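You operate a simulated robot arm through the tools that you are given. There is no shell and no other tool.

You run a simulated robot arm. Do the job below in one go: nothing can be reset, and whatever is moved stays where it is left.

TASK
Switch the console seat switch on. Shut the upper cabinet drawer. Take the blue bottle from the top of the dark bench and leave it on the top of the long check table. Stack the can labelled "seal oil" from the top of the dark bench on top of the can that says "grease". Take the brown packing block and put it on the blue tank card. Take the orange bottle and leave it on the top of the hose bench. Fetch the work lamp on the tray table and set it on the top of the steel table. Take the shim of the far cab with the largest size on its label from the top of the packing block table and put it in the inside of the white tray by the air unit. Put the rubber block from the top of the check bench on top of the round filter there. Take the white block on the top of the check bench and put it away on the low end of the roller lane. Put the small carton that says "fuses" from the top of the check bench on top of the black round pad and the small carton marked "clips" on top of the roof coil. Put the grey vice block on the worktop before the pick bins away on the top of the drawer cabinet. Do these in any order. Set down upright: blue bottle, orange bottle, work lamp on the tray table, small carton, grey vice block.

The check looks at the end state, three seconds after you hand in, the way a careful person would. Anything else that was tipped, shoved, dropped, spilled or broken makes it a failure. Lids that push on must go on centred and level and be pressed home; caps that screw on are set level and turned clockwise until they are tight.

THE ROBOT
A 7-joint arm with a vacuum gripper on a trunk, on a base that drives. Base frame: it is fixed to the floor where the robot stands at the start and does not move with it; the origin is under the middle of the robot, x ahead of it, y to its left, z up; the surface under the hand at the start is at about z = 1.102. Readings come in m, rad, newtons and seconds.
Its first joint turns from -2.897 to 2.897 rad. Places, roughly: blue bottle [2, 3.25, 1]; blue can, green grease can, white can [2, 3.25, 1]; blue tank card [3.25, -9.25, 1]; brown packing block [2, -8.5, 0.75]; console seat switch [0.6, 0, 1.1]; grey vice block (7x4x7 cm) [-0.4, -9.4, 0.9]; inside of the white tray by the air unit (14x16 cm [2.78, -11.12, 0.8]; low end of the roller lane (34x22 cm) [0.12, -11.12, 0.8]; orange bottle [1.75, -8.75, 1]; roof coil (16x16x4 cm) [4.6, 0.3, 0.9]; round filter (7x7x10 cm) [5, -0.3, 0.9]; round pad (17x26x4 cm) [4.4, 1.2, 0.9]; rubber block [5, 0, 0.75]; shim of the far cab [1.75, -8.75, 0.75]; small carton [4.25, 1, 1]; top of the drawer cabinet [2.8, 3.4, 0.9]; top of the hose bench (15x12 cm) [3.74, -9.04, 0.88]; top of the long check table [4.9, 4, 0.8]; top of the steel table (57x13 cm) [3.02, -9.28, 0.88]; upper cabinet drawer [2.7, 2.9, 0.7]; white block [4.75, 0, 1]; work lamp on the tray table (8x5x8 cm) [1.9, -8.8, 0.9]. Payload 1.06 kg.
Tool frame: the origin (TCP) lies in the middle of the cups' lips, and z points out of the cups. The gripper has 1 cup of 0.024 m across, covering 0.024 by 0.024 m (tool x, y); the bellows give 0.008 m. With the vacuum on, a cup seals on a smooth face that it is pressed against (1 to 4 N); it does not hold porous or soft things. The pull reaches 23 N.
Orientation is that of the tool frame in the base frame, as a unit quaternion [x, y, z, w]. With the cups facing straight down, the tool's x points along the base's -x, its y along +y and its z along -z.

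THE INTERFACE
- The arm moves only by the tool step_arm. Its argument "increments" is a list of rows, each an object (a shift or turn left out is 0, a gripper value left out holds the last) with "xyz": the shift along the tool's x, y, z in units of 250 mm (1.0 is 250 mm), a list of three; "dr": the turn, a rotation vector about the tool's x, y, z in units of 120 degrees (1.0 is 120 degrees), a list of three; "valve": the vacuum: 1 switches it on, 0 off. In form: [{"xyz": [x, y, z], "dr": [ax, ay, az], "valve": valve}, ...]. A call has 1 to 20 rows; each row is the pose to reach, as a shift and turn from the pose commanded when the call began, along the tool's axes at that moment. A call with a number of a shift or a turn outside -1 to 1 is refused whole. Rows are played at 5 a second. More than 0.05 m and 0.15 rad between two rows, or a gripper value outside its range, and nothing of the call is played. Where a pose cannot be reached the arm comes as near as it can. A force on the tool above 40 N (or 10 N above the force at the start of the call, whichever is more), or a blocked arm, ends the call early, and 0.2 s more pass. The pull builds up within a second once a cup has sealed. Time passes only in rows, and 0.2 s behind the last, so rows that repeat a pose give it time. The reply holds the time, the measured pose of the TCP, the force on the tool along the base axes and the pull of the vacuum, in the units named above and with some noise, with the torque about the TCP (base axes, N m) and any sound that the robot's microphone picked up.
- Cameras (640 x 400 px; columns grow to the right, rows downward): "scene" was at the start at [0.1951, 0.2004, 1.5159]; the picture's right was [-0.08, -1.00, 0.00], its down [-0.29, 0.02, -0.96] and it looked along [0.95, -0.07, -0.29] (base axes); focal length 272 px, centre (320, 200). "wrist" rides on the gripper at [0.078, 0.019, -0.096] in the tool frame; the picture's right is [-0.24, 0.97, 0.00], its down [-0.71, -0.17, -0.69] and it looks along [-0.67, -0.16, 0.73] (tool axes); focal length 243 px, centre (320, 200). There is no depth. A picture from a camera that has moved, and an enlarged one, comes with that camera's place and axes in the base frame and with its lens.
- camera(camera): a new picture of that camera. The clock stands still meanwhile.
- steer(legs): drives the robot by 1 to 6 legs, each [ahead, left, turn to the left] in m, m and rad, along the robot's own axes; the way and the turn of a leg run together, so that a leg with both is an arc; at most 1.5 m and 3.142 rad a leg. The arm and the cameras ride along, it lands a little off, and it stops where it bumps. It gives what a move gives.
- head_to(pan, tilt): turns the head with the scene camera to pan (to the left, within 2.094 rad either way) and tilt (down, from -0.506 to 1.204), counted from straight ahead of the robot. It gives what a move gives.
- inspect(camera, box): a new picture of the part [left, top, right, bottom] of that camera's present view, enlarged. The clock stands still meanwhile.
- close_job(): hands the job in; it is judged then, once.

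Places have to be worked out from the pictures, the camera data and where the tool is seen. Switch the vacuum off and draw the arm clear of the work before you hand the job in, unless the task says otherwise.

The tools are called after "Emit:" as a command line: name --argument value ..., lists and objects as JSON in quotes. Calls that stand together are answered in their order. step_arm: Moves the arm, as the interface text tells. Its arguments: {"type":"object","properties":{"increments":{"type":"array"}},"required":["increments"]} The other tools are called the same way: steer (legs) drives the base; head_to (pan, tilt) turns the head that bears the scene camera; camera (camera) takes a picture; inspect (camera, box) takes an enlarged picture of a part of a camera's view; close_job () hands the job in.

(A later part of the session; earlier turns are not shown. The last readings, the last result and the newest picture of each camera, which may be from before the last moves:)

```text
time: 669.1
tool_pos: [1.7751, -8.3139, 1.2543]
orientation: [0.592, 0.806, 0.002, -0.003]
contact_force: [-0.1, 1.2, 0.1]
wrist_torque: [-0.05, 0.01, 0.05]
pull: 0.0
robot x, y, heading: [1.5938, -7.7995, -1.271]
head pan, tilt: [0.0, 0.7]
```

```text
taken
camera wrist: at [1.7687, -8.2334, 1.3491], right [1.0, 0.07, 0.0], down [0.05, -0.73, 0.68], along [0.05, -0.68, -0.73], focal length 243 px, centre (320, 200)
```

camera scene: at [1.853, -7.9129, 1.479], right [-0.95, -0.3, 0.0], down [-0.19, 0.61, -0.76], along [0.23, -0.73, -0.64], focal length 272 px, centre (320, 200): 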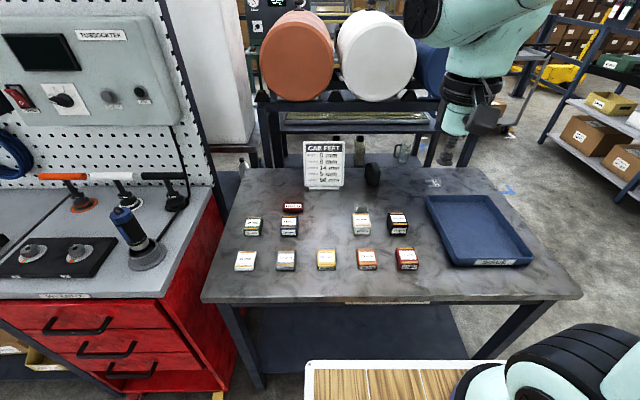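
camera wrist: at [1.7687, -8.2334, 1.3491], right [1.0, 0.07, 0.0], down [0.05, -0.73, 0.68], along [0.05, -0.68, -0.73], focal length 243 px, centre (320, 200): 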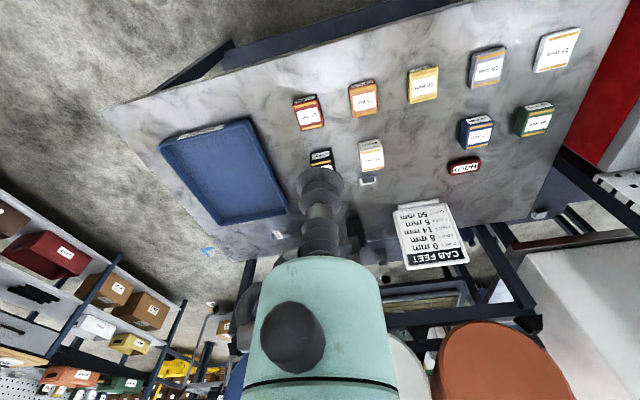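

The lamp is at about (1.893, −8.805), a bit far, so I roll 13 cm closer and look at it from above.

Emit:
steer --legs '[[0.13, 0, 0.005]]'

Emit:
step_arm --increments '[{"xyz": [-0.13, 0.03, 0]}, {"xyz": [-0.3, 0.05, 0]}, {"xyz": [-0.47, 0.07, 0]}, {"xyz": [-0.64, 0.09, 0]}, {"xyz": [-0.8, 0.1, 0]}]'

Emit:
camera --camera "wrist"

Emit:
inspect --camera "scene" --box '[280, 80, 460, 220]'

```text
time: 670.3
tool_pos: [1.8162, -8.4387, 1.2535]
orientation: [0.59, 0.807, 0.002, -0.002]
contact_force: [0.5, -0.6, 0.1]
wrist_torque: [-0.02, 0.0, 0.02]
pull: 0.0
robot x, y, heading: [1.6317, -7.9216, -1.264]
head pan, tilt: [0.0, 0.7]
```

```text
time: 671.5
tool_pos: [1.9009, -8.6209, 1.2531]
orientation: [0.59, 0.808, 0.002, -0.002]
contact_force: [0.5, 0.9, 0.4]
wrist_torque: [-0.02, 0.0, 0.0]
pull: 0.0
robot x, y, heading: [1.6337, -7.9219, -1.263]
head pan, tilt: [0.0, 0.7]
```

```text
taken
camera wrist: at [1.8942, -8.5398, 1.348], right [1.0, 0.07, 0.0], down [0.05, -0.73, 0.68], along [0.05, -0.68, -0.73], focal length 243 px, centre (320, 200)
```

wrist: 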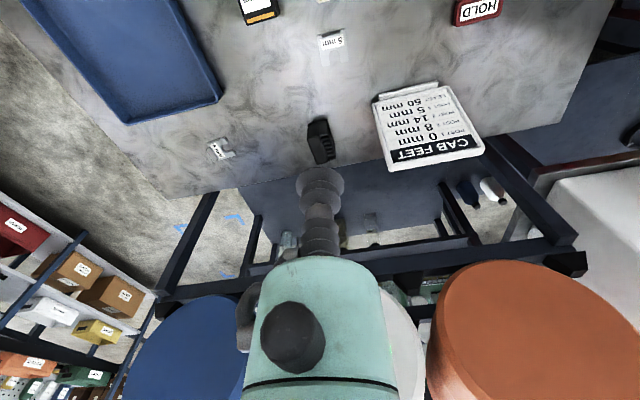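

```text
2.86 times, centred on (370, 150) of scene
camera zoom: at [1.8928, -8.0354, 1.4791], right [-0.95, -0.3, 0.0], down [-0.2, 0.61, -0.77], along [0.23, -0.73, -0.64], focal length 776 px, centre (177, 343)
```

zoom: 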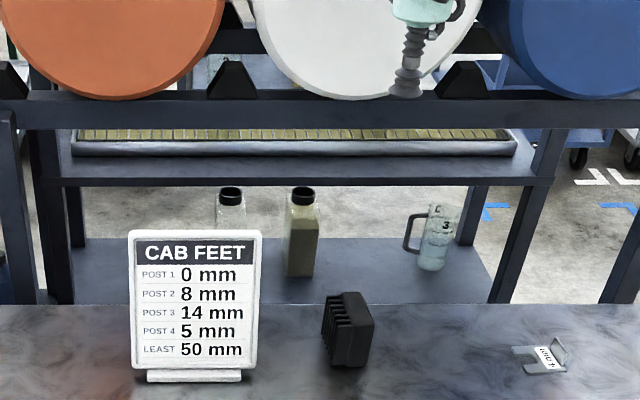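

I zoom in with the wrist camera on the lamp's top.

Emit:
inspect --camera "wrist" --box '[280, 100, 370, 180]'

Emit:
inspect --camera "scene" --box '[355, 175, 395, 215]'

```text
5.00 times, centred on (325, 140) of wrist
camera zoom: at [1.8942, -8.5398, 1.348], right [1.0, 0.07, 0.0], down [0.05, -0.73, 0.68], along [0.05, -0.68, -0.73], focal length 1213 px, centre (295, 500)
```

zoom: 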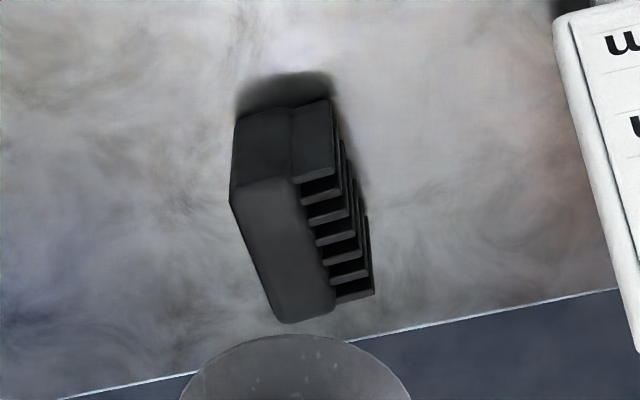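

```text
10.00 times, centred on (375, 195) of scene
camera zoom: at [1.8928, -8.0354, 1.4791], right [-0.95, -0.3, 0.0], down [-0.2, 0.61, -0.77], along [0.23, -0.73, -0.64], focal length 2717 px, centre (-230, 250)
```

zoom: 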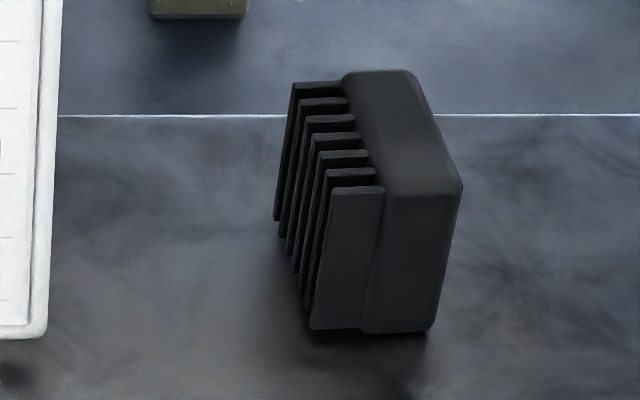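

The lamp body has a smooth top about 27 mm wide beside the fins, just enough for the cup. I go above it at z≈1.03 for an accurate view.

Emit:
step_arm --increments '[{"xyz": [-0.17, -0.044, 0]}, {"xyz": [-0.34, -0.088, 0]}, {"xyz": [-0.51, -0.132, 0.05]}, {"xyz": [-0.684, -0.176, 0.1]}, {"xyz": [-0.684, -0.176, 0.28]}, {"xyz": [-0.684, -0.176, 0.46]}, {"xyz": [-0.684, -0.176, 0.64]}, {"xyz": [-0.684, -0.176, 0.82]}, {"xyz": [-0.684, -0.176, 0.9]}, {"xyz": [-0.684, -0.176, 0.9]}]'

Emit:
inspect --camera "wrist" --box '[240, 40, 400, 200]'

Emit:
inspect --camera "scene" --box '[330, 130, 430, 220]'

```text
time: 673.7
tool_pos: [1.9119, -8.7962, 1.0272]
orientation: [0.59, 0.808, 0.003, -0.002]
contact_force: [0.1, 0.0, -0.2]
wrist_torque: [-0.01, 0.0, 0.03]
pull: 0.0
robot x, y, heading: [1.6371, -7.9203, -1.26]
head pan, tilt: [0.0, 0.7]
```

```text
2.50 times, centred on (320, 120) of wrist
camera zoom: at [1.9058, -8.7147, 1.1217], right [1.0, 0.07, 0.0], down [0.05, -0.73, 0.68], along [0.05, -0.68, -0.73], focal length 606 px, centre (320, 400)
```

zoom: 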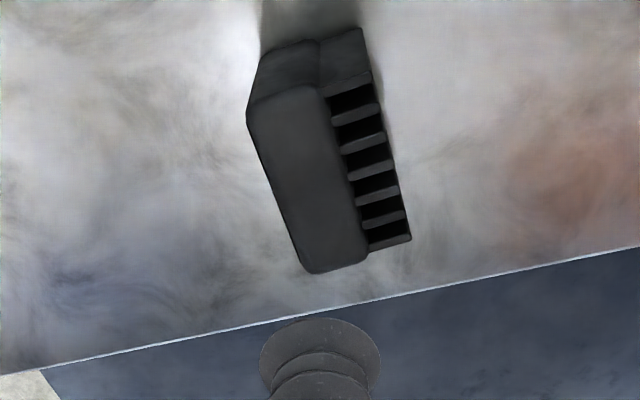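

```text
4.44 times, centred on (380, 175) of scene
camera zoom: at [1.8931, -8.0359, 1.479], right [-0.95, -0.3, 0.0], down [-0.2, 0.61, -0.76], along [0.23, -0.73, -0.64], focal length 1208 px, centre (53, 311)
```

zoom: 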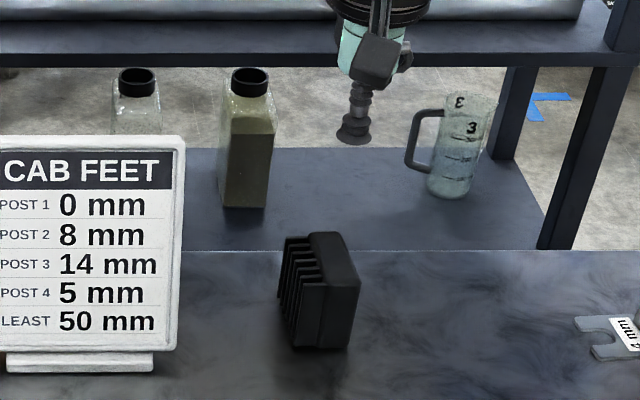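

The smooth strip is centred at about (1.910, −8.805), roughly 25 mm wide. I fine-align and try to seal on it.

Emit:
step_arm --increments '[{"xyz": [-0.033, -0.019, 0.12], "valve": 1}, {"xyz": [-0.033, -0.019, 0.26], "valve": 1}, {"xyz": [-0.033, -0.019, 0.36], "valve": 1}, {"xyz": [-0.033, -0.019, 0.4], "valve": 1}, {"xyz": [-0.033, -0.019, 0.42], "valve": 1}, {"xyz": [-0.033, -0.019, 0.435], "valve": 1}, {"xyz": [-0.033, -0.019, 0.435], "valve": 1}]'

```text
time: 675.3
tool_pos: [1.909, -8.8036, 0.9172]
orientation: [0.59, 0.808, 0.003, -0.002]
contact_force: [0.1, -0.1, 0.0]
wrist_torque: [-0.03, -0.02, -0.01]
pull: 0.0
robot x, y, heading: [1.6344, -7.9197, -1.26]
head pan, tilt: [0.0, 0.7]
```

Not touching yet at 0.917; I check the alignment up close.

Emit:
inspect --camera "wrist" --box '[240, 80, 400, 240]'

Emit:
inspect --camera "scene" --box '[340, 150, 420, 220]'

```text
2.50 times, centred on (320, 160) of wrist
camera zoom: at [1.903, -8.7231, 1.0131], right [1.0, 0.07, 0.0], down [0.05, -0.73, 0.68], along [0.05, -0.68, -0.73], focal length 606 px, centre (320, 300)
```

zoom: 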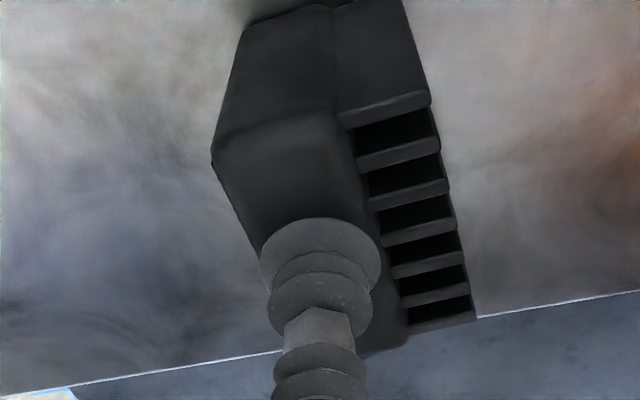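

```text
5.71 times, centred on (380, 185) of scene
camera zoom: at [1.8931, -8.0359, 1.479], right [-0.95, -0.3, 0.0], down [-0.2, 0.61, -0.76], along [0.23, -0.73, -0.64], focal length 1553 px, centre (-23, 286)
```

zoom: 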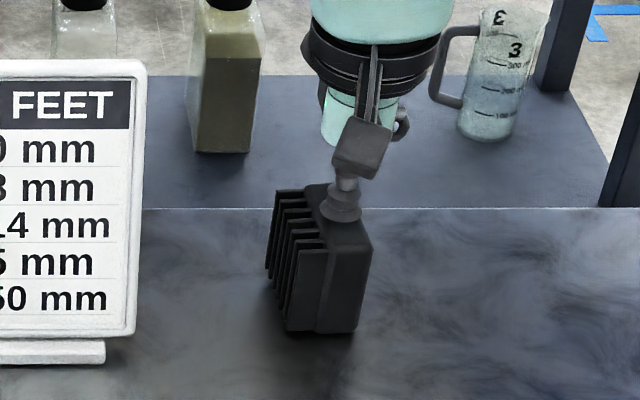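

The cup is centred across the strip. I press down in small steps.

Emit:
step_arm --increments '[{"xyz": [0, 0, 0.012], "valve": 1}, {"xyz": [0, 0, 0.024], "valve": 1}, {"xyz": [0, 0, 0.036], "valve": 1}, {"xyz": [0, 0, 0.036], "valve": 1}, {"xyz": [0, 0, 0.036], "valve": 1}]'

```text
time: 676.5
tool_pos: [1.9082, -8.8033, 0.9094]
orientation: [0.59, 0.807, 0.001, -0.001]
contact_force: [-4.8, -1.5, 12.3]
wrist_torque: [-0.02, 0.0, -0.01]
pull: 22.8
robot x, y, heading: [1.6366, -7.9179, -1.264]
head pan, tilt: [0.0, 0.7]
```

The lamp sealed (22.8 N). I lift it straight up and retract.

Emit:
step_arm --increments '[{"xyz": [0, 0, -0.04], "valve": 1}, {"xyz": [0, 0, -0.14], "valve": 1}, {"xyz": [0, 0, -0.3], "valve": 1}, {"xyz": [0, 0, -0.46], "valve": 1}, {"xyz": [0, 0, -0.62], "valve": 1}, {"xyz": [0, 0, -0.78], "valve": 1}, {"xyz": [0, 0, -0.94], "valve": 1}, {"xyz": [0.1, 0, -1.0], "valve": 1}, {"xyz": [0.25, 0, -1.0], "valve": 1}, {"xyz": [0.42, 0, -1.0], "valve": 1}, {"xyz": [0.6, 0, -1.0], "valve": 1}, {"xyz": [0.78, 0, -1.0], "valve": 1}, {"xyz": [0.96, 0, -1.0], "valve": 1}]'

Emit:
step_arm --increments '[{"xyz": [0.15, -0.03, -0.08], "valve": 1}, {"xyz": [0.3, -0.06, -0.16], "valve": 1}, {"xyz": [0.4, -0.1, -0.24], "valve": 1}, {"xyz": [0.4, -0.1, -0.3], "valve": 1}]'

Emit:
camera --camera "wrist"

Emit:
camera --camera "scene"

```text
time: 679.3
tool_pos: [1.8372, -8.5788, 1.1591]
orientation: [0.59, 0.807, 0.002, -0.002]
contact_force: [0.3, -0.2, -3.7]
wrist_torque: [0.02, 0.02, 0.02]
pull: 22.8
robot x, y, heading: [1.6292, -7.922, -1.259]
head pan, tilt: [0.0, 0.7]
```

```text
time: 680.3
tool_pos: [1.7847, -8.4896, 1.2353]
orientation: [0.59, 0.808, 0.004, -0.001]
contact_force: [0.2, -1.4, -3.3]
wrist_torque: [0.01, 0.03, 0.01]
pull: 22.6
robot x, y, heading: [1.6351, -7.9199, -1.26]
head pan, tilt: [0.0, 0.7]
```

```text
taken
camera wrist: at [1.7775, -8.4086, 1.3308], right [1.0, 0.07, 0.0], down [0.05, -0.73, 0.68], along [0.05, -0.68, -0.73], focal length 243 px, centre (320, 200)
```

wrist: 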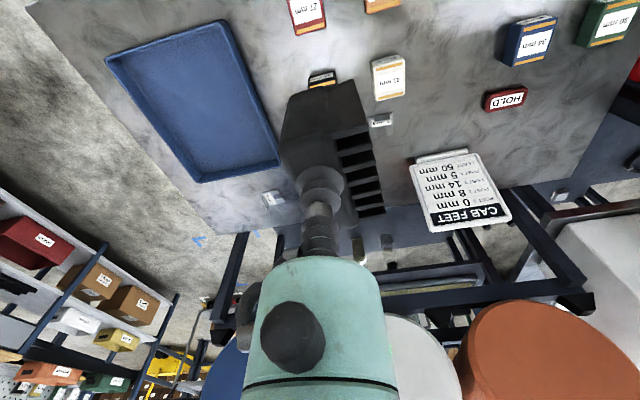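

```text
taken
camera scene: at [1.8932, -8.0362, 1.4789], right [-0.95, -0.3, 0.0], down [-0.2, 0.61, -0.76], along [0.23, -0.73, -0.64], focal length 272 px, centre (320, 200)
```

scene: 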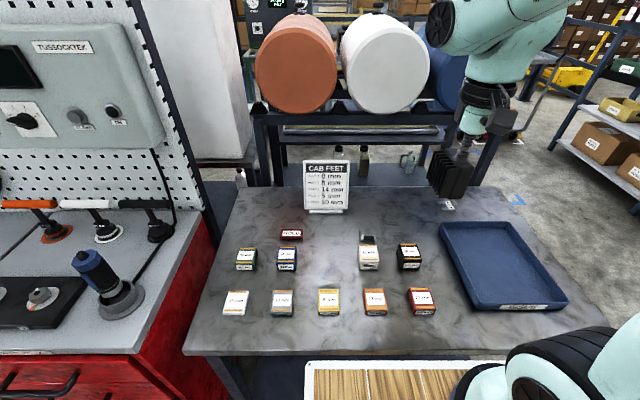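

The lamp hangs upright and steady. I carry it round to the steel table.

Emit:
steer --legs '[[-0.12, 0, 0], [0, -1.4, 0], [0, 0, 1.572], [0, -1.25, 0], [0, -1.23, 0], [1.2, 0, 0]]'

Emit:
steer --legs '[[1.1, 0, 0], [0, 0, 1.568]]'

Emit:
head_to --pan 0.0 --tilt 0.75

Emit:
camera --camera "scene"

Emit:
camera --camera "wrist"

```text
time: 709.3
tool_pos: [2.7332, -10.0602, 1.2338]
orientation: [-0.156, 0.988, 0.001, -0.003]
contact_force: [0.3, -0.2, -4.1]
wrist_torque: [-0.06, 0.04, -0.01]
pull: 23.1
robot x, y, heading: [2.1656, -10.2133, 0.315]
head pan, tilt: [0.0, 0.7]
```

```text
time: 718.7
tool_pos: [3.0496, -9.3053, 1.2349]
orientation: [0.809, -0.588, 0.002, 0.003]
contact_force: [0.5, 0.4, -3.9]
wrist_torque: [-0.04, -0.05, 0.01]
pull: 22.9
robot x, y, heading: [3.1969, -9.8741, 1.889]
head pan, tilt: [0.0, 0.7]
```

```text
time: 719.3
tool_pos: [3.0493, -9.3052, 1.2353]
orientation: [0.81, -0.587, 0.002, 0.003]
contact_force: [0.9, 0.4, -3.0]
wrist_torque: [-0.01, -0.04, -0.02]
pull: 23.0
robot x, y, heading: [3.2035, -9.8737, 1.887]
head pan, tilt: [0.0, 0.75]
```

```text
taken
camera scene: at [2.948, -9.7672, 1.4747], right [0.95, 0.31, 0.0], down [0.21, -0.65, -0.73], along [-0.23, 0.69, -0.68], focal length 272 px, centre (320, 200)
```

scene: 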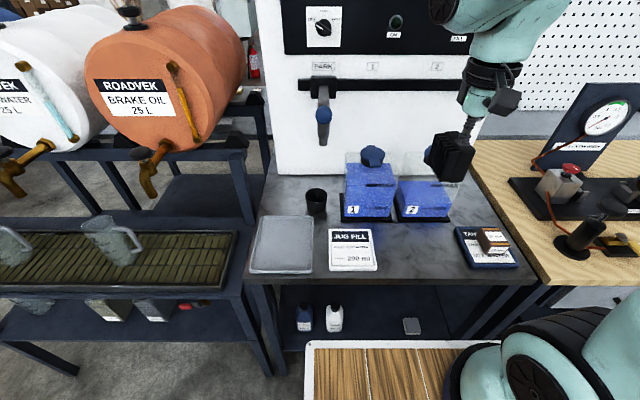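

```text
taken
camera wrist: at [3.0555, -9.3845, 1.3307], right [-1.0, -0.08, 0.0], down [-0.06, 0.73, 0.68], along [-0.05, 0.68, -0.73], focal length 243 px, centre (320, 200)
```

wrist: 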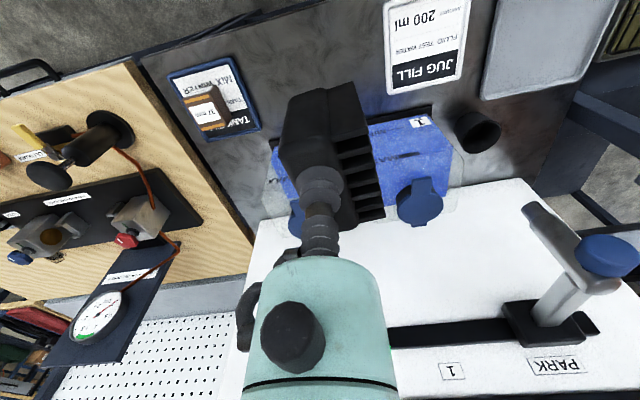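

The free strip between the JUG FILL and TANK cards centres at about (3.070, −9.261) for the cup. I move there and lower part way.

Emit:
step_arm --increments '[{"xyz": [-0.07, -0.067, 0], "valve": 1}, {"xyz": [-0.142, -0.134, 0], "valve": 1}, {"xyz": [-0.142, -0.134, 0.16], "valve": 1}, {"xyz": [-0.142, -0.134, 0.32], "valve": 1}, {"xyz": [-0.142, -0.134, 0.48], "valve": 1}, {"xyz": [-0.142, -0.134, 0.64], "valve": 1}, {"xyz": [-0.142, -0.134, 0.8], "valve": 1}, {"xyz": [-0.142, -0.134, 0.94], "valve": 1}, {"xyz": [-0.142, -0.134, 0.94], "valve": 1}]'

Emit:
inspect --camera "scene" --box '[310, 130, 540, 290]'

Emit:
camera --camera "wrist"

```text
time: 721.3
tool_pos: [3.0709, -9.2627, 0.9992]
orientation: [0.81, -0.587, 0.002, 0.002]
contact_force: [0.3, -0.4, -3.2]
wrist_torque: [-0.03, -0.05, 0.0]
pull: 22.6
robot x, y, heading: [3.2035, -9.8768, 1.892]
head pan, tilt: [0.0, 0.75]
```

```text
2.50 times, centred on (425, 210) of scene
camera zoom: at [2.9481, -9.7673, 1.4747], right [0.95, 0.31, 0.0], down [0.21, -0.65, -0.73], along [-0.23, 0.69, -0.68], focal length 679 px, centre (58, 175)
```

zoom: 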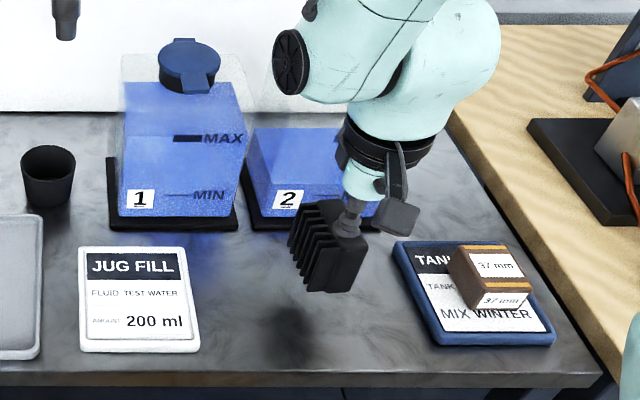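

```text
taken
camera wrist: at [3.0766, -9.3417, 1.0955], right [-1.0, -0.08, 0.0], down [-0.06, 0.73, 0.68], along [-0.05, 0.68, -0.73], focal length 243 px, centre (320, 200)
```

wrist: 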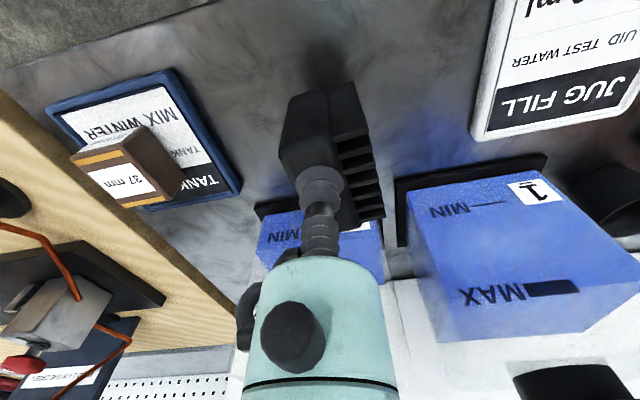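

The lamp is above clear table. I lower it to contact.

Emit:
step_arm --increments '[{"xyz": [0, 0, 0.06], "valve": 1}, {"xyz": [0, 0, 0.12], "valve": 1}, {"xyz": [0, 0, 0.17], "valve": 1}, {"xyz": [0, 0, 0.19], "valve": 1}, {"xyz": [0, 0, 0.19], "valve": 1}]'

```text
time: 722.5
tool_pos: [3.0705, -9.2637, 0.9526]
orientation: [0.81, -0.587, 0.002, 0.002]
contact_force: [-0.8, -0.2, -3.2]
wrist_torque: [0.0, -0.04, 0.04]
pull: 22.9
robot x, y, heading: [3.2034, -9.8778, 1.884]
head pan, tilt: [0.0, 0.75]
```

Emit:
step_arm --increments '[{"xyz": [0, 0, 0.01], "valve": 1}, {"xyz": [0, 0, 0.018], "valve": 1}, {"xyz": [0, 0, 0.026], "valve": 1}, {"xyz": [0, 0, 0.026], "valve": 1}]'

```text
time: 723.5
tool_pos: [3.0693, -9.2637, 0.9457]
orientation: [0.81, -0.587, 0.001, 0.003]
contact_force: [2.5, 0.3, 8.0]
wrist_torque: [0.13, 0.06, 0.05]
pull: 22.6
robot x, y, heading: [3.2059, -9.8715, 1.888]
head pan, tilt: [0.0, 0.75]
```

Contact (8 N). I release and rise.

Emit:
step_arm --increments '[{"xyz": [0, 0, 0], "valve": 0}, {"xyz": [0, 0, 0], "valve": 0}, {"xyz": [0, 0, 0], "valve": 0}, {"xyz": [0, 0, -0.02], "valve": 0}, {"xyz": [0, 0, -0.06], "valve": 0}, {"xyz": [0, 0, -0.2], "valve": 0}, {"xyz": [0, 0, -0.38], "valve": 0}, {"xyz": [0, 0, -0.56], "valve": 0}, {"xyz": [0, 0, -0.74], "valve": 0}, {"xyz": [0.1, 0, -0.9], "valve": 0}, {"xyz": [0.2, 0, -1.0], "valve": 0}]'

Emit:
camera --camera "scene"

```text
time: 725.9
tool_pos: [3.0866, -9.3091, 1.1953]
orientation: [0.81, -0.587, 0.002, 0.003]
contact_force: [-0.4, 0.9, 0.6]
wrist_torque: [-0.02, -0.02, 0.0]
pull: 0.0
robot x, y, heading: [3.2045, -9.8757, 1.886]
head pan, tilt: [0.0, 0.75]
```

```text
taken
camera scene: at [2.9478, -9.7667, 1.4747], right [0.95, 0.31, 0.0], down [0.21, -0.65, -0.73], along [-0.23, 0.69, -0.68], focal length 272 px, centre (320, 200)
```

scene: 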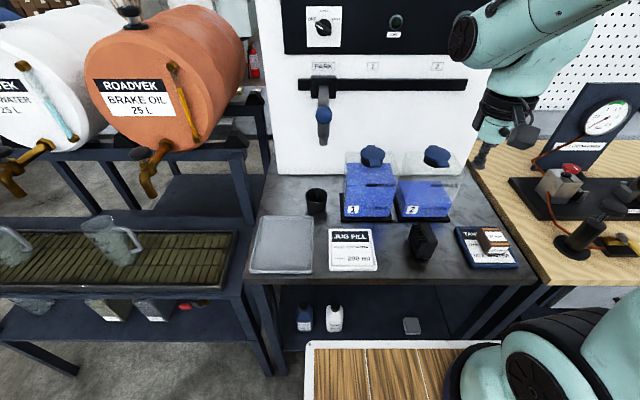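

The lamp stands upright on the steel table. Now the 5 mm shim: I return to the north side of the tray table.

Emit:
step_arm --increments '[{"xyz": [0.05, 0, -0.1]}, {"xyz": [0.1, 0, -0.24]}]'

Emit:
steer --legs '[[0, 0, -1.572], [-1.2, 0, 0], [-1.1, 0, 0], [0, 1.25, 0], [0, 1.25, 0], [1.4, 0, 0]]'

Emit:
steer --legs '[[0, 0, -1.571], [0.1, 0, 0]]'

Emit:
head_to --pan 0.0 --tilt 0.7

Emit:
camera --camera "scene"

Emit:
camera --camera "wrist"

```text
time: 726.5
tool_pos: [3.0934, -9.3334, 1.2569]
orientation: [0.81, -0.586, 0.002, 0.002]
contact_force: [-0.1, -0.2, 0.2]
wrist_torque: [0.01, 0.0, -0.01]
pull: 0.0
robot x, y, heading: [3.2022, -9.8742, 1.887]
head pan, tilt: [0.0, 0.75]
```

```text
time: 760.0
tool_pos: [2.1622, -7.6843, 1.2567]
orientation: [-0.155, 0.988, 0.0, -0.003]
contact_force: [-0.4, -1.0, 0.4]
wrist_torque: [0.03, 0.02, 0.01]
pull: 0.0
robot x, y, heading: [1.6226, -7.7896, 0.315]
head pan, tilt: [0.0, 0.75]
```

```text
time: 765.0
tool_pos: [1.7612, -8.4264, 1.2573]
orientation: [0.587, 0.81, 0.002, -0.002]
contact_force: [0.1, -0.6, -0.2]
wrist_torque: [-0.01, 0.01, 0.02]
pull: 0.1
robot x, y, heading: [1.6513, -7.8858, -1.252]
head pan, tilt: [0.0, 0.75]
```

```text
time: 765.6
tool_pos: [1.7622, -8.4266, 1.258]
orientation: [0.587, 0.809, 0.002, -0.002]
contact_force: [0.1, -0.8, -0.7]
wrist_torque: [0.02, 0.01, 0.02]
pull: 0.0
robot x, y, heading: [1.6547, -7.8824, -1.258]
head pan, tilt: [0.0, 0.7]
```

```text
taken
camera scene: at [1.9119, -8.0002, 1.479], right [-0.95, -0.31, 0.0], down [-0.2, 0.61, -0.76], along [0.24, -0.73, -0.64], focal length 272 px, centre (320, 200)
```

scene: 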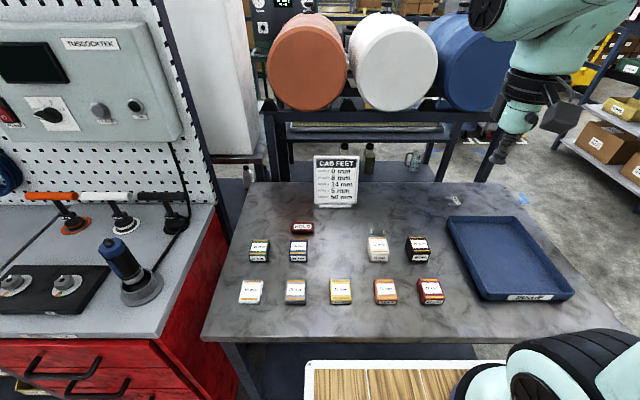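

```text
taken
camera wrist: at [1.7547, -8.3459, 1.3525], right [1.0, 0.08, 0.0], down [0.06, -0.73, 0.68], along [0.05, -0.68, -0.73], focal length 243 px, centre (320, 200)
```

wrist: 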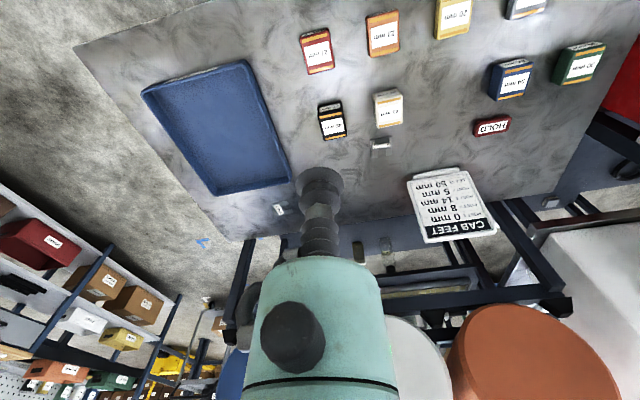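

I move the hand above the 5 mm shim for a close look at where the cup can seal.

Emit:
step_arm --increments '[{"xyz": [-0.15, 0.06, 0]}, {"xyz": [-0.3, 0.12, 0]}, {"xyz": [-0.45, 0.18, 0]}, {"xyz": [-0.6, 0.24, 0]}, {"xyz": [-0.75, 0.3, 0]}, {"xyz": [-0.9, 0.372, 0]}, {"xyz": [-0.9, 0.372, 0.18]}, {"xyz": [-0.9, 0.372, 0.36]}, {"xyz": [-0.9, 0.372, 0.54]}, {"xyz": [-0.9, 0.372, 0.72]}, {"xyz": [-0.9, 0.372, 0.8]}, {"xyz": [-0.9, 0.372, 0.8]}]'

Emit:
camera --camera "wrist"

Emit:
inspect --camera "wrist" --box '[270, 40, 370, 140]'

Emit:
inspect --camera "scene" --box '[350, 210, 410, 270]'

```text
time: 768.2
tool_pos: [1.9196, -8.6098, 1.054]
orientation: [0.587, 0.81, 0.002, -0.001]
contact_force: [-0.9, 0.0, 0.2]
wrist_torque: [0.01, 0.01, 0.0]
pull: 0.0
robot x, y, heading: [1.654, -7.8876, -1.253]
head pan, tilt: [0.0, 0.7]
```

```text
taken
camera wrist: at [1.9135, -8.5293, 1.1508], right [1.0, 0.08, 0.0], down [0.06, -0.73, 0.68], along [0.05, -0.68, -0.73], focal length 243 px, centre (320, 200)
```

wrist: 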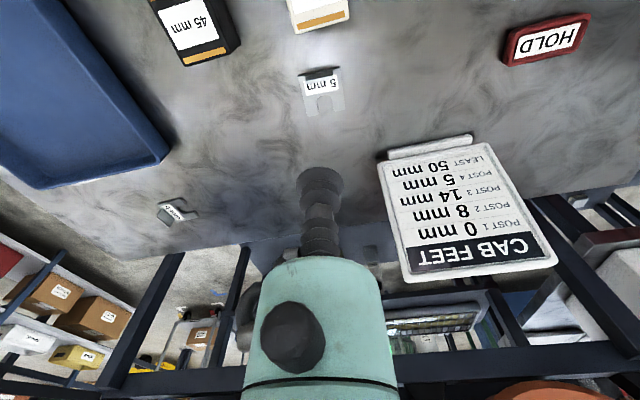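

```text
4.00 times, centred on (320, 90) of wrist
camera zoom: at [1.9135, -8.5293, 1.1508], right [1.0, 0.08, 0.0], down [0.06, -0.73, 0.68], along [0.05, -0.68, -0.73], focal length 970 px, centre (320, 640)
```

zoom: 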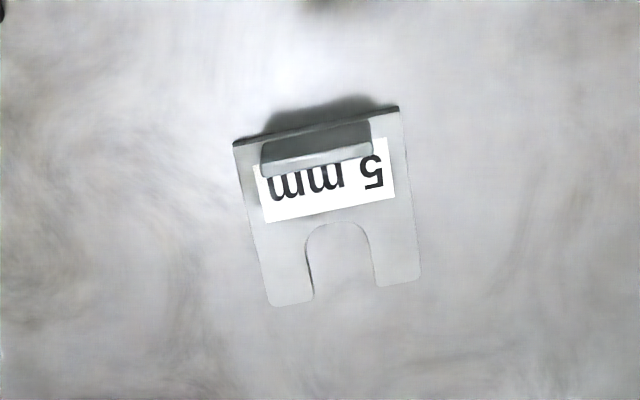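

```text
6.67 times, centred on (380, 240) of scene
camera zoom: at [1.9119, -8.0002, 1.479], right [-0.95, -0.31, 0.0], down [-0.2, 0.61, -0.76], along [0.24, -0.73, -0.64], focal length 1812 px, centre (-80, -67)
```

zoom: 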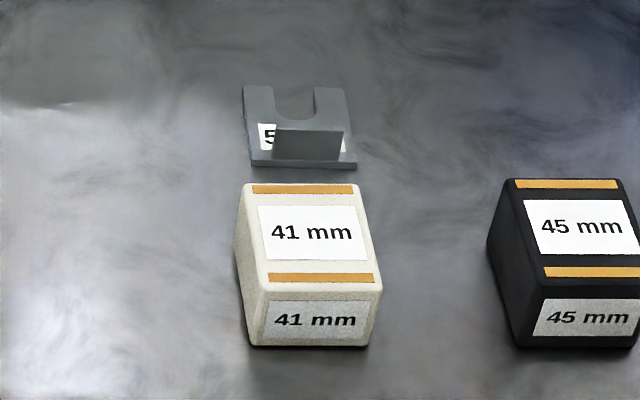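

The shim is about 48×52 mm with a 20 mm slot and an upright tab on its north edge; the flat web between is just cup-sized if I go slightly to one side. I lower to get a precise close view.

Emit:
step_arm --increments '[{"xyz": [-0.081, -0.05, 0.12]}, {"xyz": [-0.081, -0.05, 0.28]}, {"xyz": [-0.081, -0.05, 0.42]}, {"xyz": [-0.081, -0.05, 0.5]}, {"xyz": [-0.081, -0.05, 0.5]}]'

Emit:
camera --camera "wrist"

Emit:
inspect --camera "wrist" --box '[260, 60, 380, 200]'

Emit:
inspect --camera "scene" --box '[340, 190, 420, 260]'

```text
time: 769.4
tool_pos: [1.9142, -8.6318, 0.9304]
orientation: [0.587, 0.809, 0.002, -0.001]
contact_force: [-0.1, 0.9, -0.6]
wrist_torque: [0.05, 0.0, 0.0]
pull: 0.0
robot x, y, heading: [1.6545, -7.8863, -1.258]
head pan, tilt: [0.0, 0.7]
```

```text
taken
camera wrist: at [1.9077, -8.552, 1.0257], right [1.0, 0.08, 0.0], down [0.06, -0.73, 0.68], along [0.05, -0.68, -0.73], focal length 243 px, centre (320, 200)
```

wrist: 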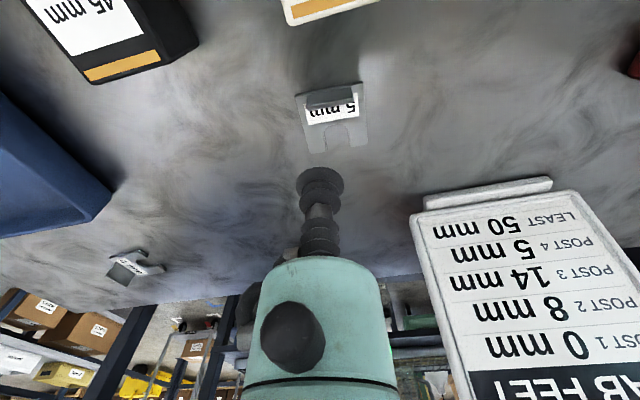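

```text
2.86 times, centred on (320, 130) of wrist
camera zoom: at [1.9077, -8.552, 1.0257], right [1.0, 0.08, 0.0], down [0.06, -0.73, 0.68], along [0.05, -0.68, -0.73], focal length 693 px, centre (320, 400)
```

zoom: 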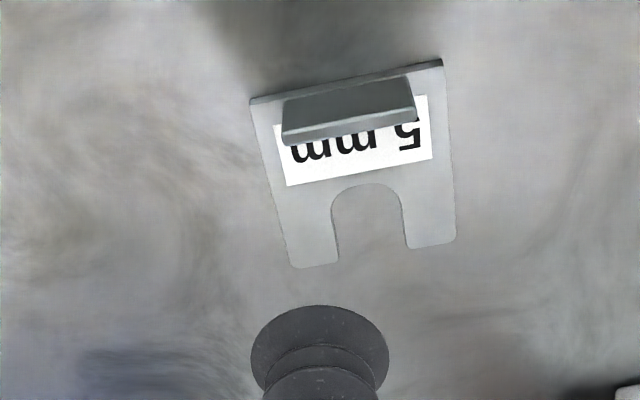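

```text
5.71 times, centred on (380, 225) of scene
camera zoom: at [1.9119, -8.0003, 1.479], right [-0.95, -0.31, 0.0], down [-0.2, 0.61, -0.76], along [0.24, -0.73, -0.64], focal length 1553 px, centre (-23, 57)
```

zoom: 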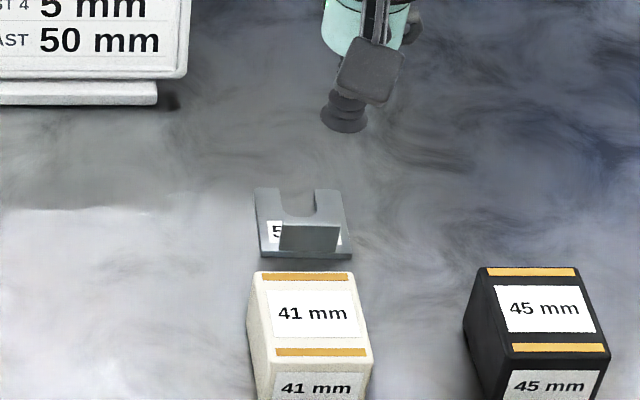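

From this close view the tab is only 3 mm thick, so a 24 mm patch fits just west of centre at (1.9142, −8.6297). I take another pose reading to fine-align.

Emit:
step_arm --increments '[{"xyz": [0.006, 0.002, 0.06]}, {"xyz": [0.006, 0.002, 0.12]}, {"xyz": [0.006, 0.002, 0.12]}]'

Emit:
inspect --camera "wrist" --box '[260, 80, 380, 220]'

Emit:
step_arm --increments '[{"xyz": [0, 0, 0]}]'

```text
time: 770.2
tool_pos: [1.914, -8.6306, 0.8998]
orientation: [0.587, 0.81, 0.002, -0.002]
contact_force: [0.6, -0.4, -0.2]
wrist_torque: [-0.01, 0.01, -0.03]
pull: 0.1
robot x, y, heading: [1.6575, -7.8857, -1.252]
head pan, tilt: [0.0, 0.7]
```

```text
2.86 times, centred on (320, 150) of wrist
camera zoom: at [1.9072, -8.55, 0.9962], right [1.0, 0.08, 0.0], down [0.06, -0.73, 0.68], along [0.05, -0.68, -0.73], focal length 693 px, centre (320, 343)
```

zoom: 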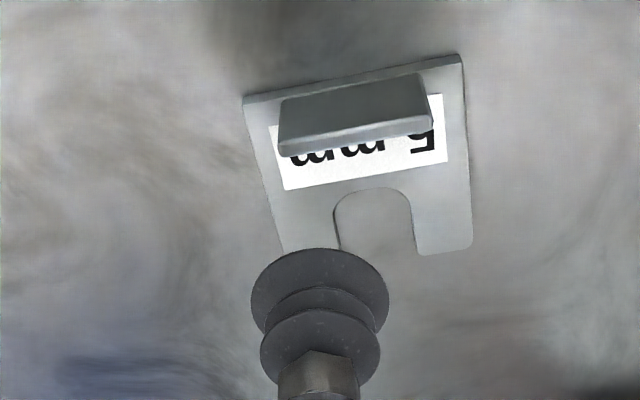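

```text
time: 770.6
tool_pos: [1.913, -8.6298, 0.9005]
orientation: [0.587, 0.81, 0.001, -0.002]
contact_force: [-0.5, -0.6, -0.4]
wrist_torque: [-0.03, 0.03, -0.02]
pull: 0.1
robot x, y, heading: [1.6541, -7.8893, -1.254]
head pan, tilt: [0.0, 0.7]
```

The landing circle just grazes the slot, so I nudge 1.5 mm toward the tab and 1 mm west, then press gently with vacuum on.

Emit:
step_arm --increments '[{"xyz": [0.006, -0.002, 0.06], "valve": 1}, {"xyz": [0.006, -0.002, 0.14], "valve": 1}, {"xyz": [0.006, -0.002, 0.19], "valve": 1}, {"xyz": [0.006, -0.002, 0.205], "valve": 1}, {"xyz": [0.006, -0.002, 0.213], "valve": 1}, {"xyz": [0.006, -0.002, 0.218], "valve": 1}, {"xyz": [0.006, -0.002, 0.218], "valve": 1}, {"xyz": [0.006, -0.002, 0.218], "valve": 1}]'

```text
time: 771.6
tool_pos: [1.9139, -8.6324, 0.8532]
orientation: [0.588, 0.809, 0.0, 0.003]
contact_force: [-0.4, 2.0, 19.8]
wrist_torque: [0.25, 0.05, 0.02]
pull: 0.0
robot x, y, heading: [1.6533, -7.8852, -1.251]
head pan, tilt: [0.0, 0.7]
stopped in row 5: the force on the tool passed its limit at 45 N (the readings are from after the stop); the commanded pose is now the measured one
```

No seal: the torque shows the cup's north rim is catching on the tab. I rise and look again.

Emit:
step_arm --increments '[{"xyz": [0, 0, -0.06], "valve": 0}, {"xyz": [0, 0, -0.14], "valve": 0}, {"xyz": [0, 0, -0.18], "valve": 0}, {"xyz": [0, 0, -0.18], "valve": 0}]'

Emit:
inspect --camera "wrist" --box '[260, 80, 380, 220]'

Emit:
inspect --camera "scene" --box '[350, 200, 400, 250]'

```text
time: 772.6
tool_pos: [1.9131, -8.6317, 0.8989]
orientation: [0.588, 0.809, 0.002, 0.002]
contact_force: [-0.4, 0.1, -0.7]
wrist_torque: [0.0, -0.02, -0.01]
pull: 0.1
robot x, y, heading: [1.649, -7.8874, -1.255]
head pan, tilt: [0.0, 0.7]
```

```text
2.86 times, centred on (320, 150) of wrist
camera zoom: at [1.9067, -8.5509, 0.993], right [1.0, 0.08, 0.0], down [0.05, -0.73, 0.69], along [0.06, -0.68, -0.73], focal length 693 px, centre (320, 343)
```

zoom: 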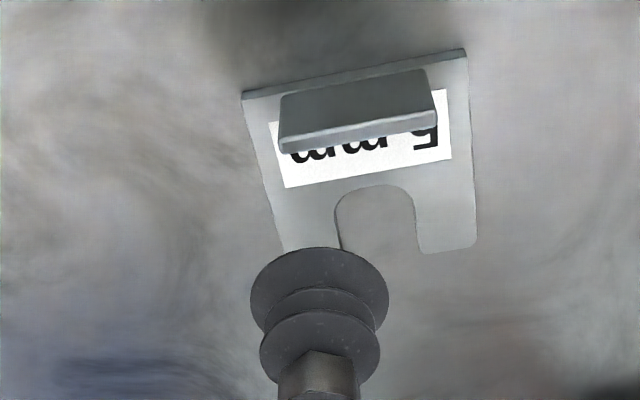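

```text
8.00 times, centred on (375, 225) of scene
camera zoom: at [1.9119, -8.0003, 1.479], right [-0.95, -0.31, 0.0], down [-0.2, 0.61, -0.76], along [0.24, -0.73, -0.64], focal length 2174 px, centre (-120, 0)
```

zoom: 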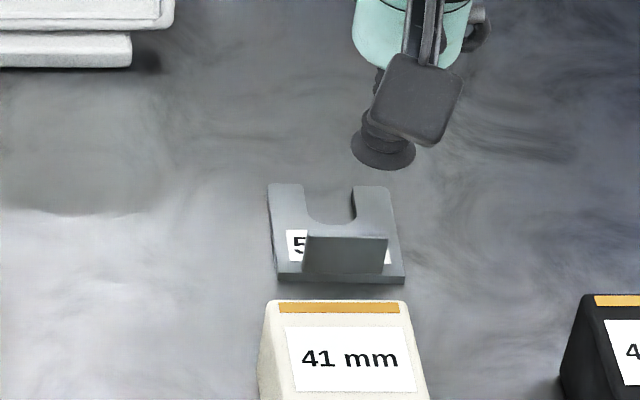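

The tab starts 3 mm in from the edge and is ~3.4 mm thick, so the clear web is about 20 mm deep; the cup must sit between tab and slot near the west edge. I shift 3.8 mm north from here and try again gently.

Emit:
step_arm --increments '[{"xyz": [0.0152, 0.0, 0.06], "valve": 1}, {"xyz": [0.0152, 0.0, 0.13], "valve": 1}, {"xyz": [0.0152, 0.0, 0.165], "valve": 1}, {"xyz": [0.0152, 0.0, 0.18], "valve": 1}, {"xyz": [0.0152, 0.0, 0.18], "valve": 1}]'

```text
time: 773.9
tool_pos: [1.9129, -8.6293, 0.8547]
orientation: [0.588, 0.809, 0.0, 0.003]
contact_force: [1.0, -1.0, 25.2]
wrist_torque: [0.34, 0.09, -0.05]
pull: 0.1
robot x, y, heading: [1.6533, -7.8866, -1.251]
head pan, tilt: [0.0, 0.7]
```

The rim still catches the tab, so my predicted landing point is a few mm too far north. I rise, shift 2.5 mm south, and retry.

Emit:
step_arm --increments '[{"xyz": [0, 0, -0.05], "valve": 1}, {"xyz": [-0.01, 0.0, -0.08], "valve": 1}, {"xyz": [-0.01, 0.0, -0.03], "valve": 1}, {"xyz": [-0.01, 0.0, 0.0], "valve": 1}, {"xyz": [-0.01, 0.0, 0.012], "valve": 1}, {"xyz": [-0.01, 0.0, 0.02], "valve": 1}, {"xyz": [-0.01, 0.0, 0.02], "valve": 1}]'

```text
time: 775.5
tool_pos: [1.9127, -8.6304, 0.8467]
orientation: [0.587, 0.81, 0.001, 0.002]
contact_force: [-0.3, 0.6, 0.3]
wrist_torque: [0.0, 0.04, 0.0]
pull: 22.9
robot x, y, heading: [1.6536, -7.8853, -1.258]
head pan, tilt: [0.0, 0.7]
```

It sealed (22.9 N). I lift the shim slowly and check that it's the 5 mm one hanging properly.

Emit:
step_arm --increments '[{"xyz": [0, 0, -0.03], "valve": 1}, {"xyz": [0, 0, -0.1], "valve": 1}, {"xyz": [0, 0, -0.24], "valve": 1}, {"xyz": [0, 0, -0.4], "valve": 1}, {"xyz": [0, 0, -0.56], "valve": 1}, {"xyz": [0, 0, -0.72], "valve": 1}, {"xyz": [0, 0, -0.88], "valve": 1}, {"xyz": [0.05, 0, -1.0], "valve": 1}, {"xyz": [0.2, -0.05, -1.0], "valve": 1}, {"xyz": [0.35, -0.1, -1.0], "valve": 1}, {"xyz": [0.5, -0.15, -1.0], "valve": 1}, {"xyz": [0.6, -0.2, -1.0], "valve": 1}]'

Emit:
camera --camera "wrist"

Emit:
camera --camera "scene"

```text
time: 778.0
tool_pos: [1.8194, -8.5025, 1.0976]
orientation: [0.588, 0.809, 0.001, 0.001]
contact_force: [0.1, 0.4, -1.5]
wrist_torque: [0.03, 0.02, -0.07]
pull: 23.3
robot x, y, heading: [1.657, -7.8916, -1.253]
head pan, tilt: [0.0, 0.7]
```

```text
taken
camera wrist: at [1.8124, -8.4227, 1.1926], right [1.0, 0.08, 0.0], down [0.05, -0.73, 0.68], along [0.06, -0.68, -0.73], focal length 243 px, centre (320, 200)
```

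wrist: 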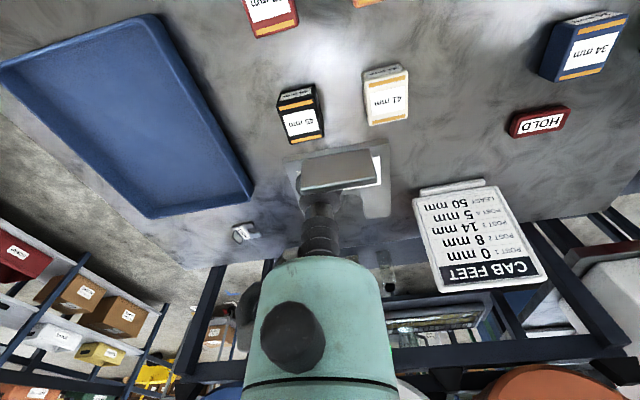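

```text
taken
camera scene: at [1.9122, -8.0006, 1.4789], right [-0.95, -0.31, 0.0], down [-0.2, 0.61, -0.76], along [0.24, -0.73, -0.64], focal length 272 px, centre (320, 200)
```

scene: 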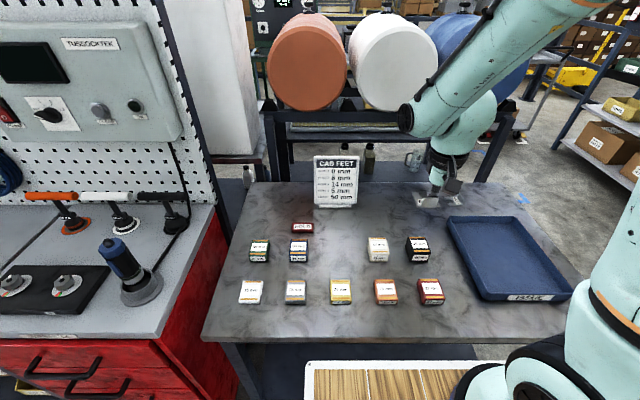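

The 5 mm shim hangs level from the cup. I raise it and drive round, facing south, to the white tray by the air unit.

Emit:
step_arm --increments '[{"xyz": [0.1, 0, -0.12], "valve": 1}, {"xyz": [0.2, 0, -0.26], "valve": 1}, {"xyz": [0.25, 0, -0.42], "valve": 1}, {"xyz": [0.25, 0, -0.58], "valve": 1}]'

Emit:
steer --legs '[[-0.1, 0, 0], [0, -1.45, 0], [1.25, 0, 0], [1.15, 0, 0]]'

Emit:
head_to --pan 0.7 --tilt 0.5

Emit:
camera --camera "scene"

```text
time: 779.0
tool_pos: [1.7995, -8.4446, 1.2437]
orientation: [0.588, 0.809, 0.002, 0.002]
contact_force: [-0.1, -0.3, -0.7]
wrist_torque: [-0.02, 0.01, 0.03]
pull: 22.3
robot x, y, heading: [1.6532, -7.8858, -1.253]
head pan, tilt: [0.0, 0.7]
```

```text
time: 798.4
tool_pos: [1.1079, -11.0827, 1.2423]
orientation: [0.594, 0.804, 0.001, 0.002]
contact_force: [-1.3, -0.1, -1.0]
wrist_torque: [0.02, 0.02, -0.02]
pull: 23.0
robot x, y, heading: [0.9666, -10.5243, -1.27]
head pan, tilt: [0.0, 0.7]
```

```text
time: 799.4
tool_pos: [1.1083, -11.0828, 1.2429]
orientation: [0.594, 0.805, 0.001, 0.001]
contact_force: [-0.5, 0.0, -1.8]
wrist_torque: [-0.02, 0.05, -0.01]
pull: 22.9
robot x, y, heading: [0.9718, -10.5237, -1.267]
head pan, tilt: [0.7, 0.499]
```

```text
taken
camera scene: at [1.2795, -10.6085, 1.4967], right [-0.54, -0.84, 0.0], down [-0.4, 0.26, -0.88], along [0.74, -0.47, -0.48], focal length 272 px, centre (320, 200)
```

scene: 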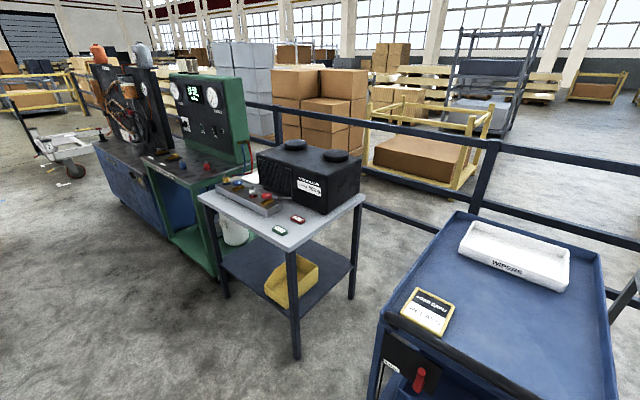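

I zoom in on the table with the black air unit; the tray should be at its left part.

Emit:
inspect --camera "scene" --box '[180, 130, 380, 260]'

Emit:
inspect --camera "scene" --box '[370, 200, 640, 360]'

```text
3.08 times, centred on (280, 195) of scene
camera zoom: at [1.2795, -10.6085, 1.4967], right [-0.54, -0.84, 0.0], down [-0.4, 0.26, -0.88], along [0.74, -0.47, -0.48], focal length 836 px, centre (443, 215)
```

zoom: 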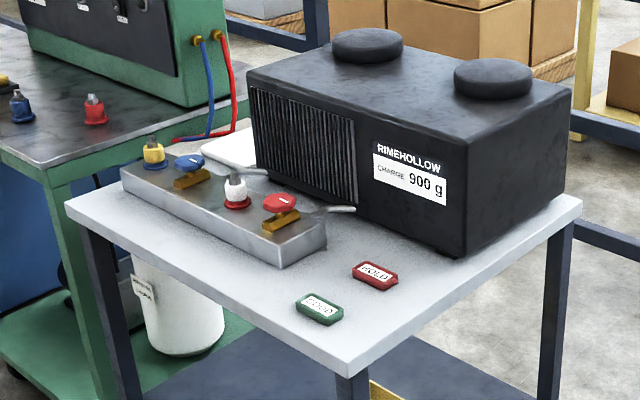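

```text
2.37 times, centred on (505, 280) of scene
camera zoom: at [1.2795, -10.6085, 1.4967], right [-0.54, -0.84, 0.0], down [-0.4, 0.26, -0.88], along [0.74, -0.47, -0.48], focal length 644 px, centre (-118, 10)
```

zoom: 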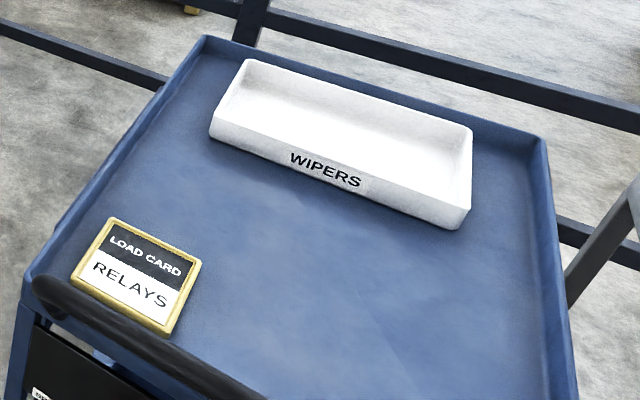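

A white tray peeks out between the valve manifold and the air unit, matching the given place. I slide left to stand before it.

Emit:
steer --legs '[[0, 0.75, 0.01], [0, 0.73, 0], [0.2, 0, 0]]'

Emit:
head_to --pan 0.0 --tilt 0.7

Emit:
camera --camera "scene"

Emit:
camera --camera "wrist"

```text
time: 808.3
tool_pos: [2.5871, -10.8321, 1.2427]
orientation: [0.595, 0.804, 0.001, 0.002]
contact_force: [0.0, 0.0, -0.8]
wrist_torque: [-0.01, 0.06, -0.04]
pull: 23.3
robot x, y, heading: [2.4506, -10.2741, -1.276]
head pan, tilt: [0.7, 0.499]
```

```text
time: 809.4
tool_pos: [2.5871, -10.8332, 1.2419]
orientation: [0.594, 0.804, 0.0, 0.001]
contact_force: [0.2, 1.1, -0.6]
wrist_torque: [0.0, 0.03, -0.02]
pull: 22.8
robot x, y, heading: [2.4534, -10.2738, -1.267]
head pan, tilt: [0.0, 0.7]
```

```text
taken
camera scene: at [2.7079, -10.3904, 1.479], right [-0.96, -0.3, 0.0], down [-0.19, 0.62, -0.77], along [0.23, -0.73, -0.64], focal length 272 px, centre (320, 200)
```

scene: 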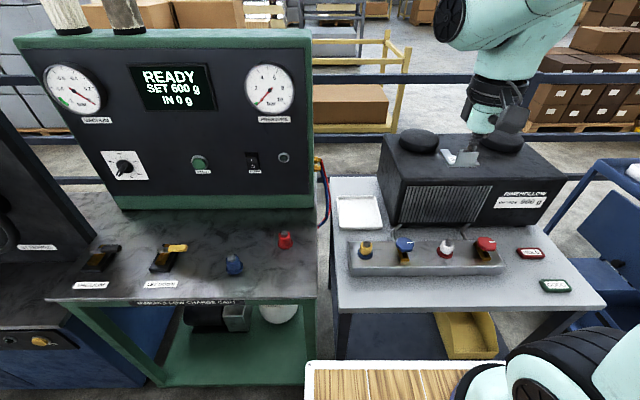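

```text
taken
camera wrist: at [2.5818, -10.7515, 1.3383], right [1.0, 0.06, 0.0], down [0.04, -0.73, 0.69], along [0.04, -0.68, -0.73], focal length 243 px, centre (320, 200)
```

wrist: 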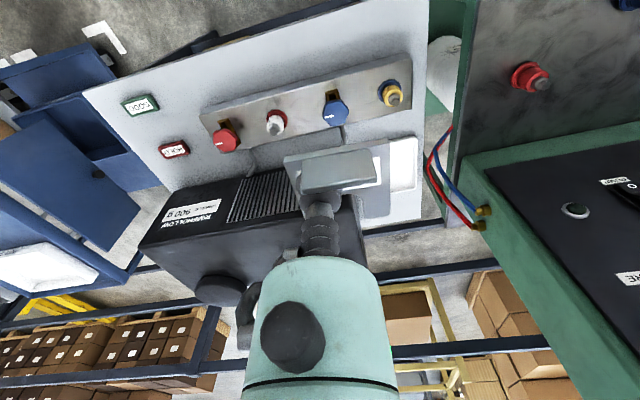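

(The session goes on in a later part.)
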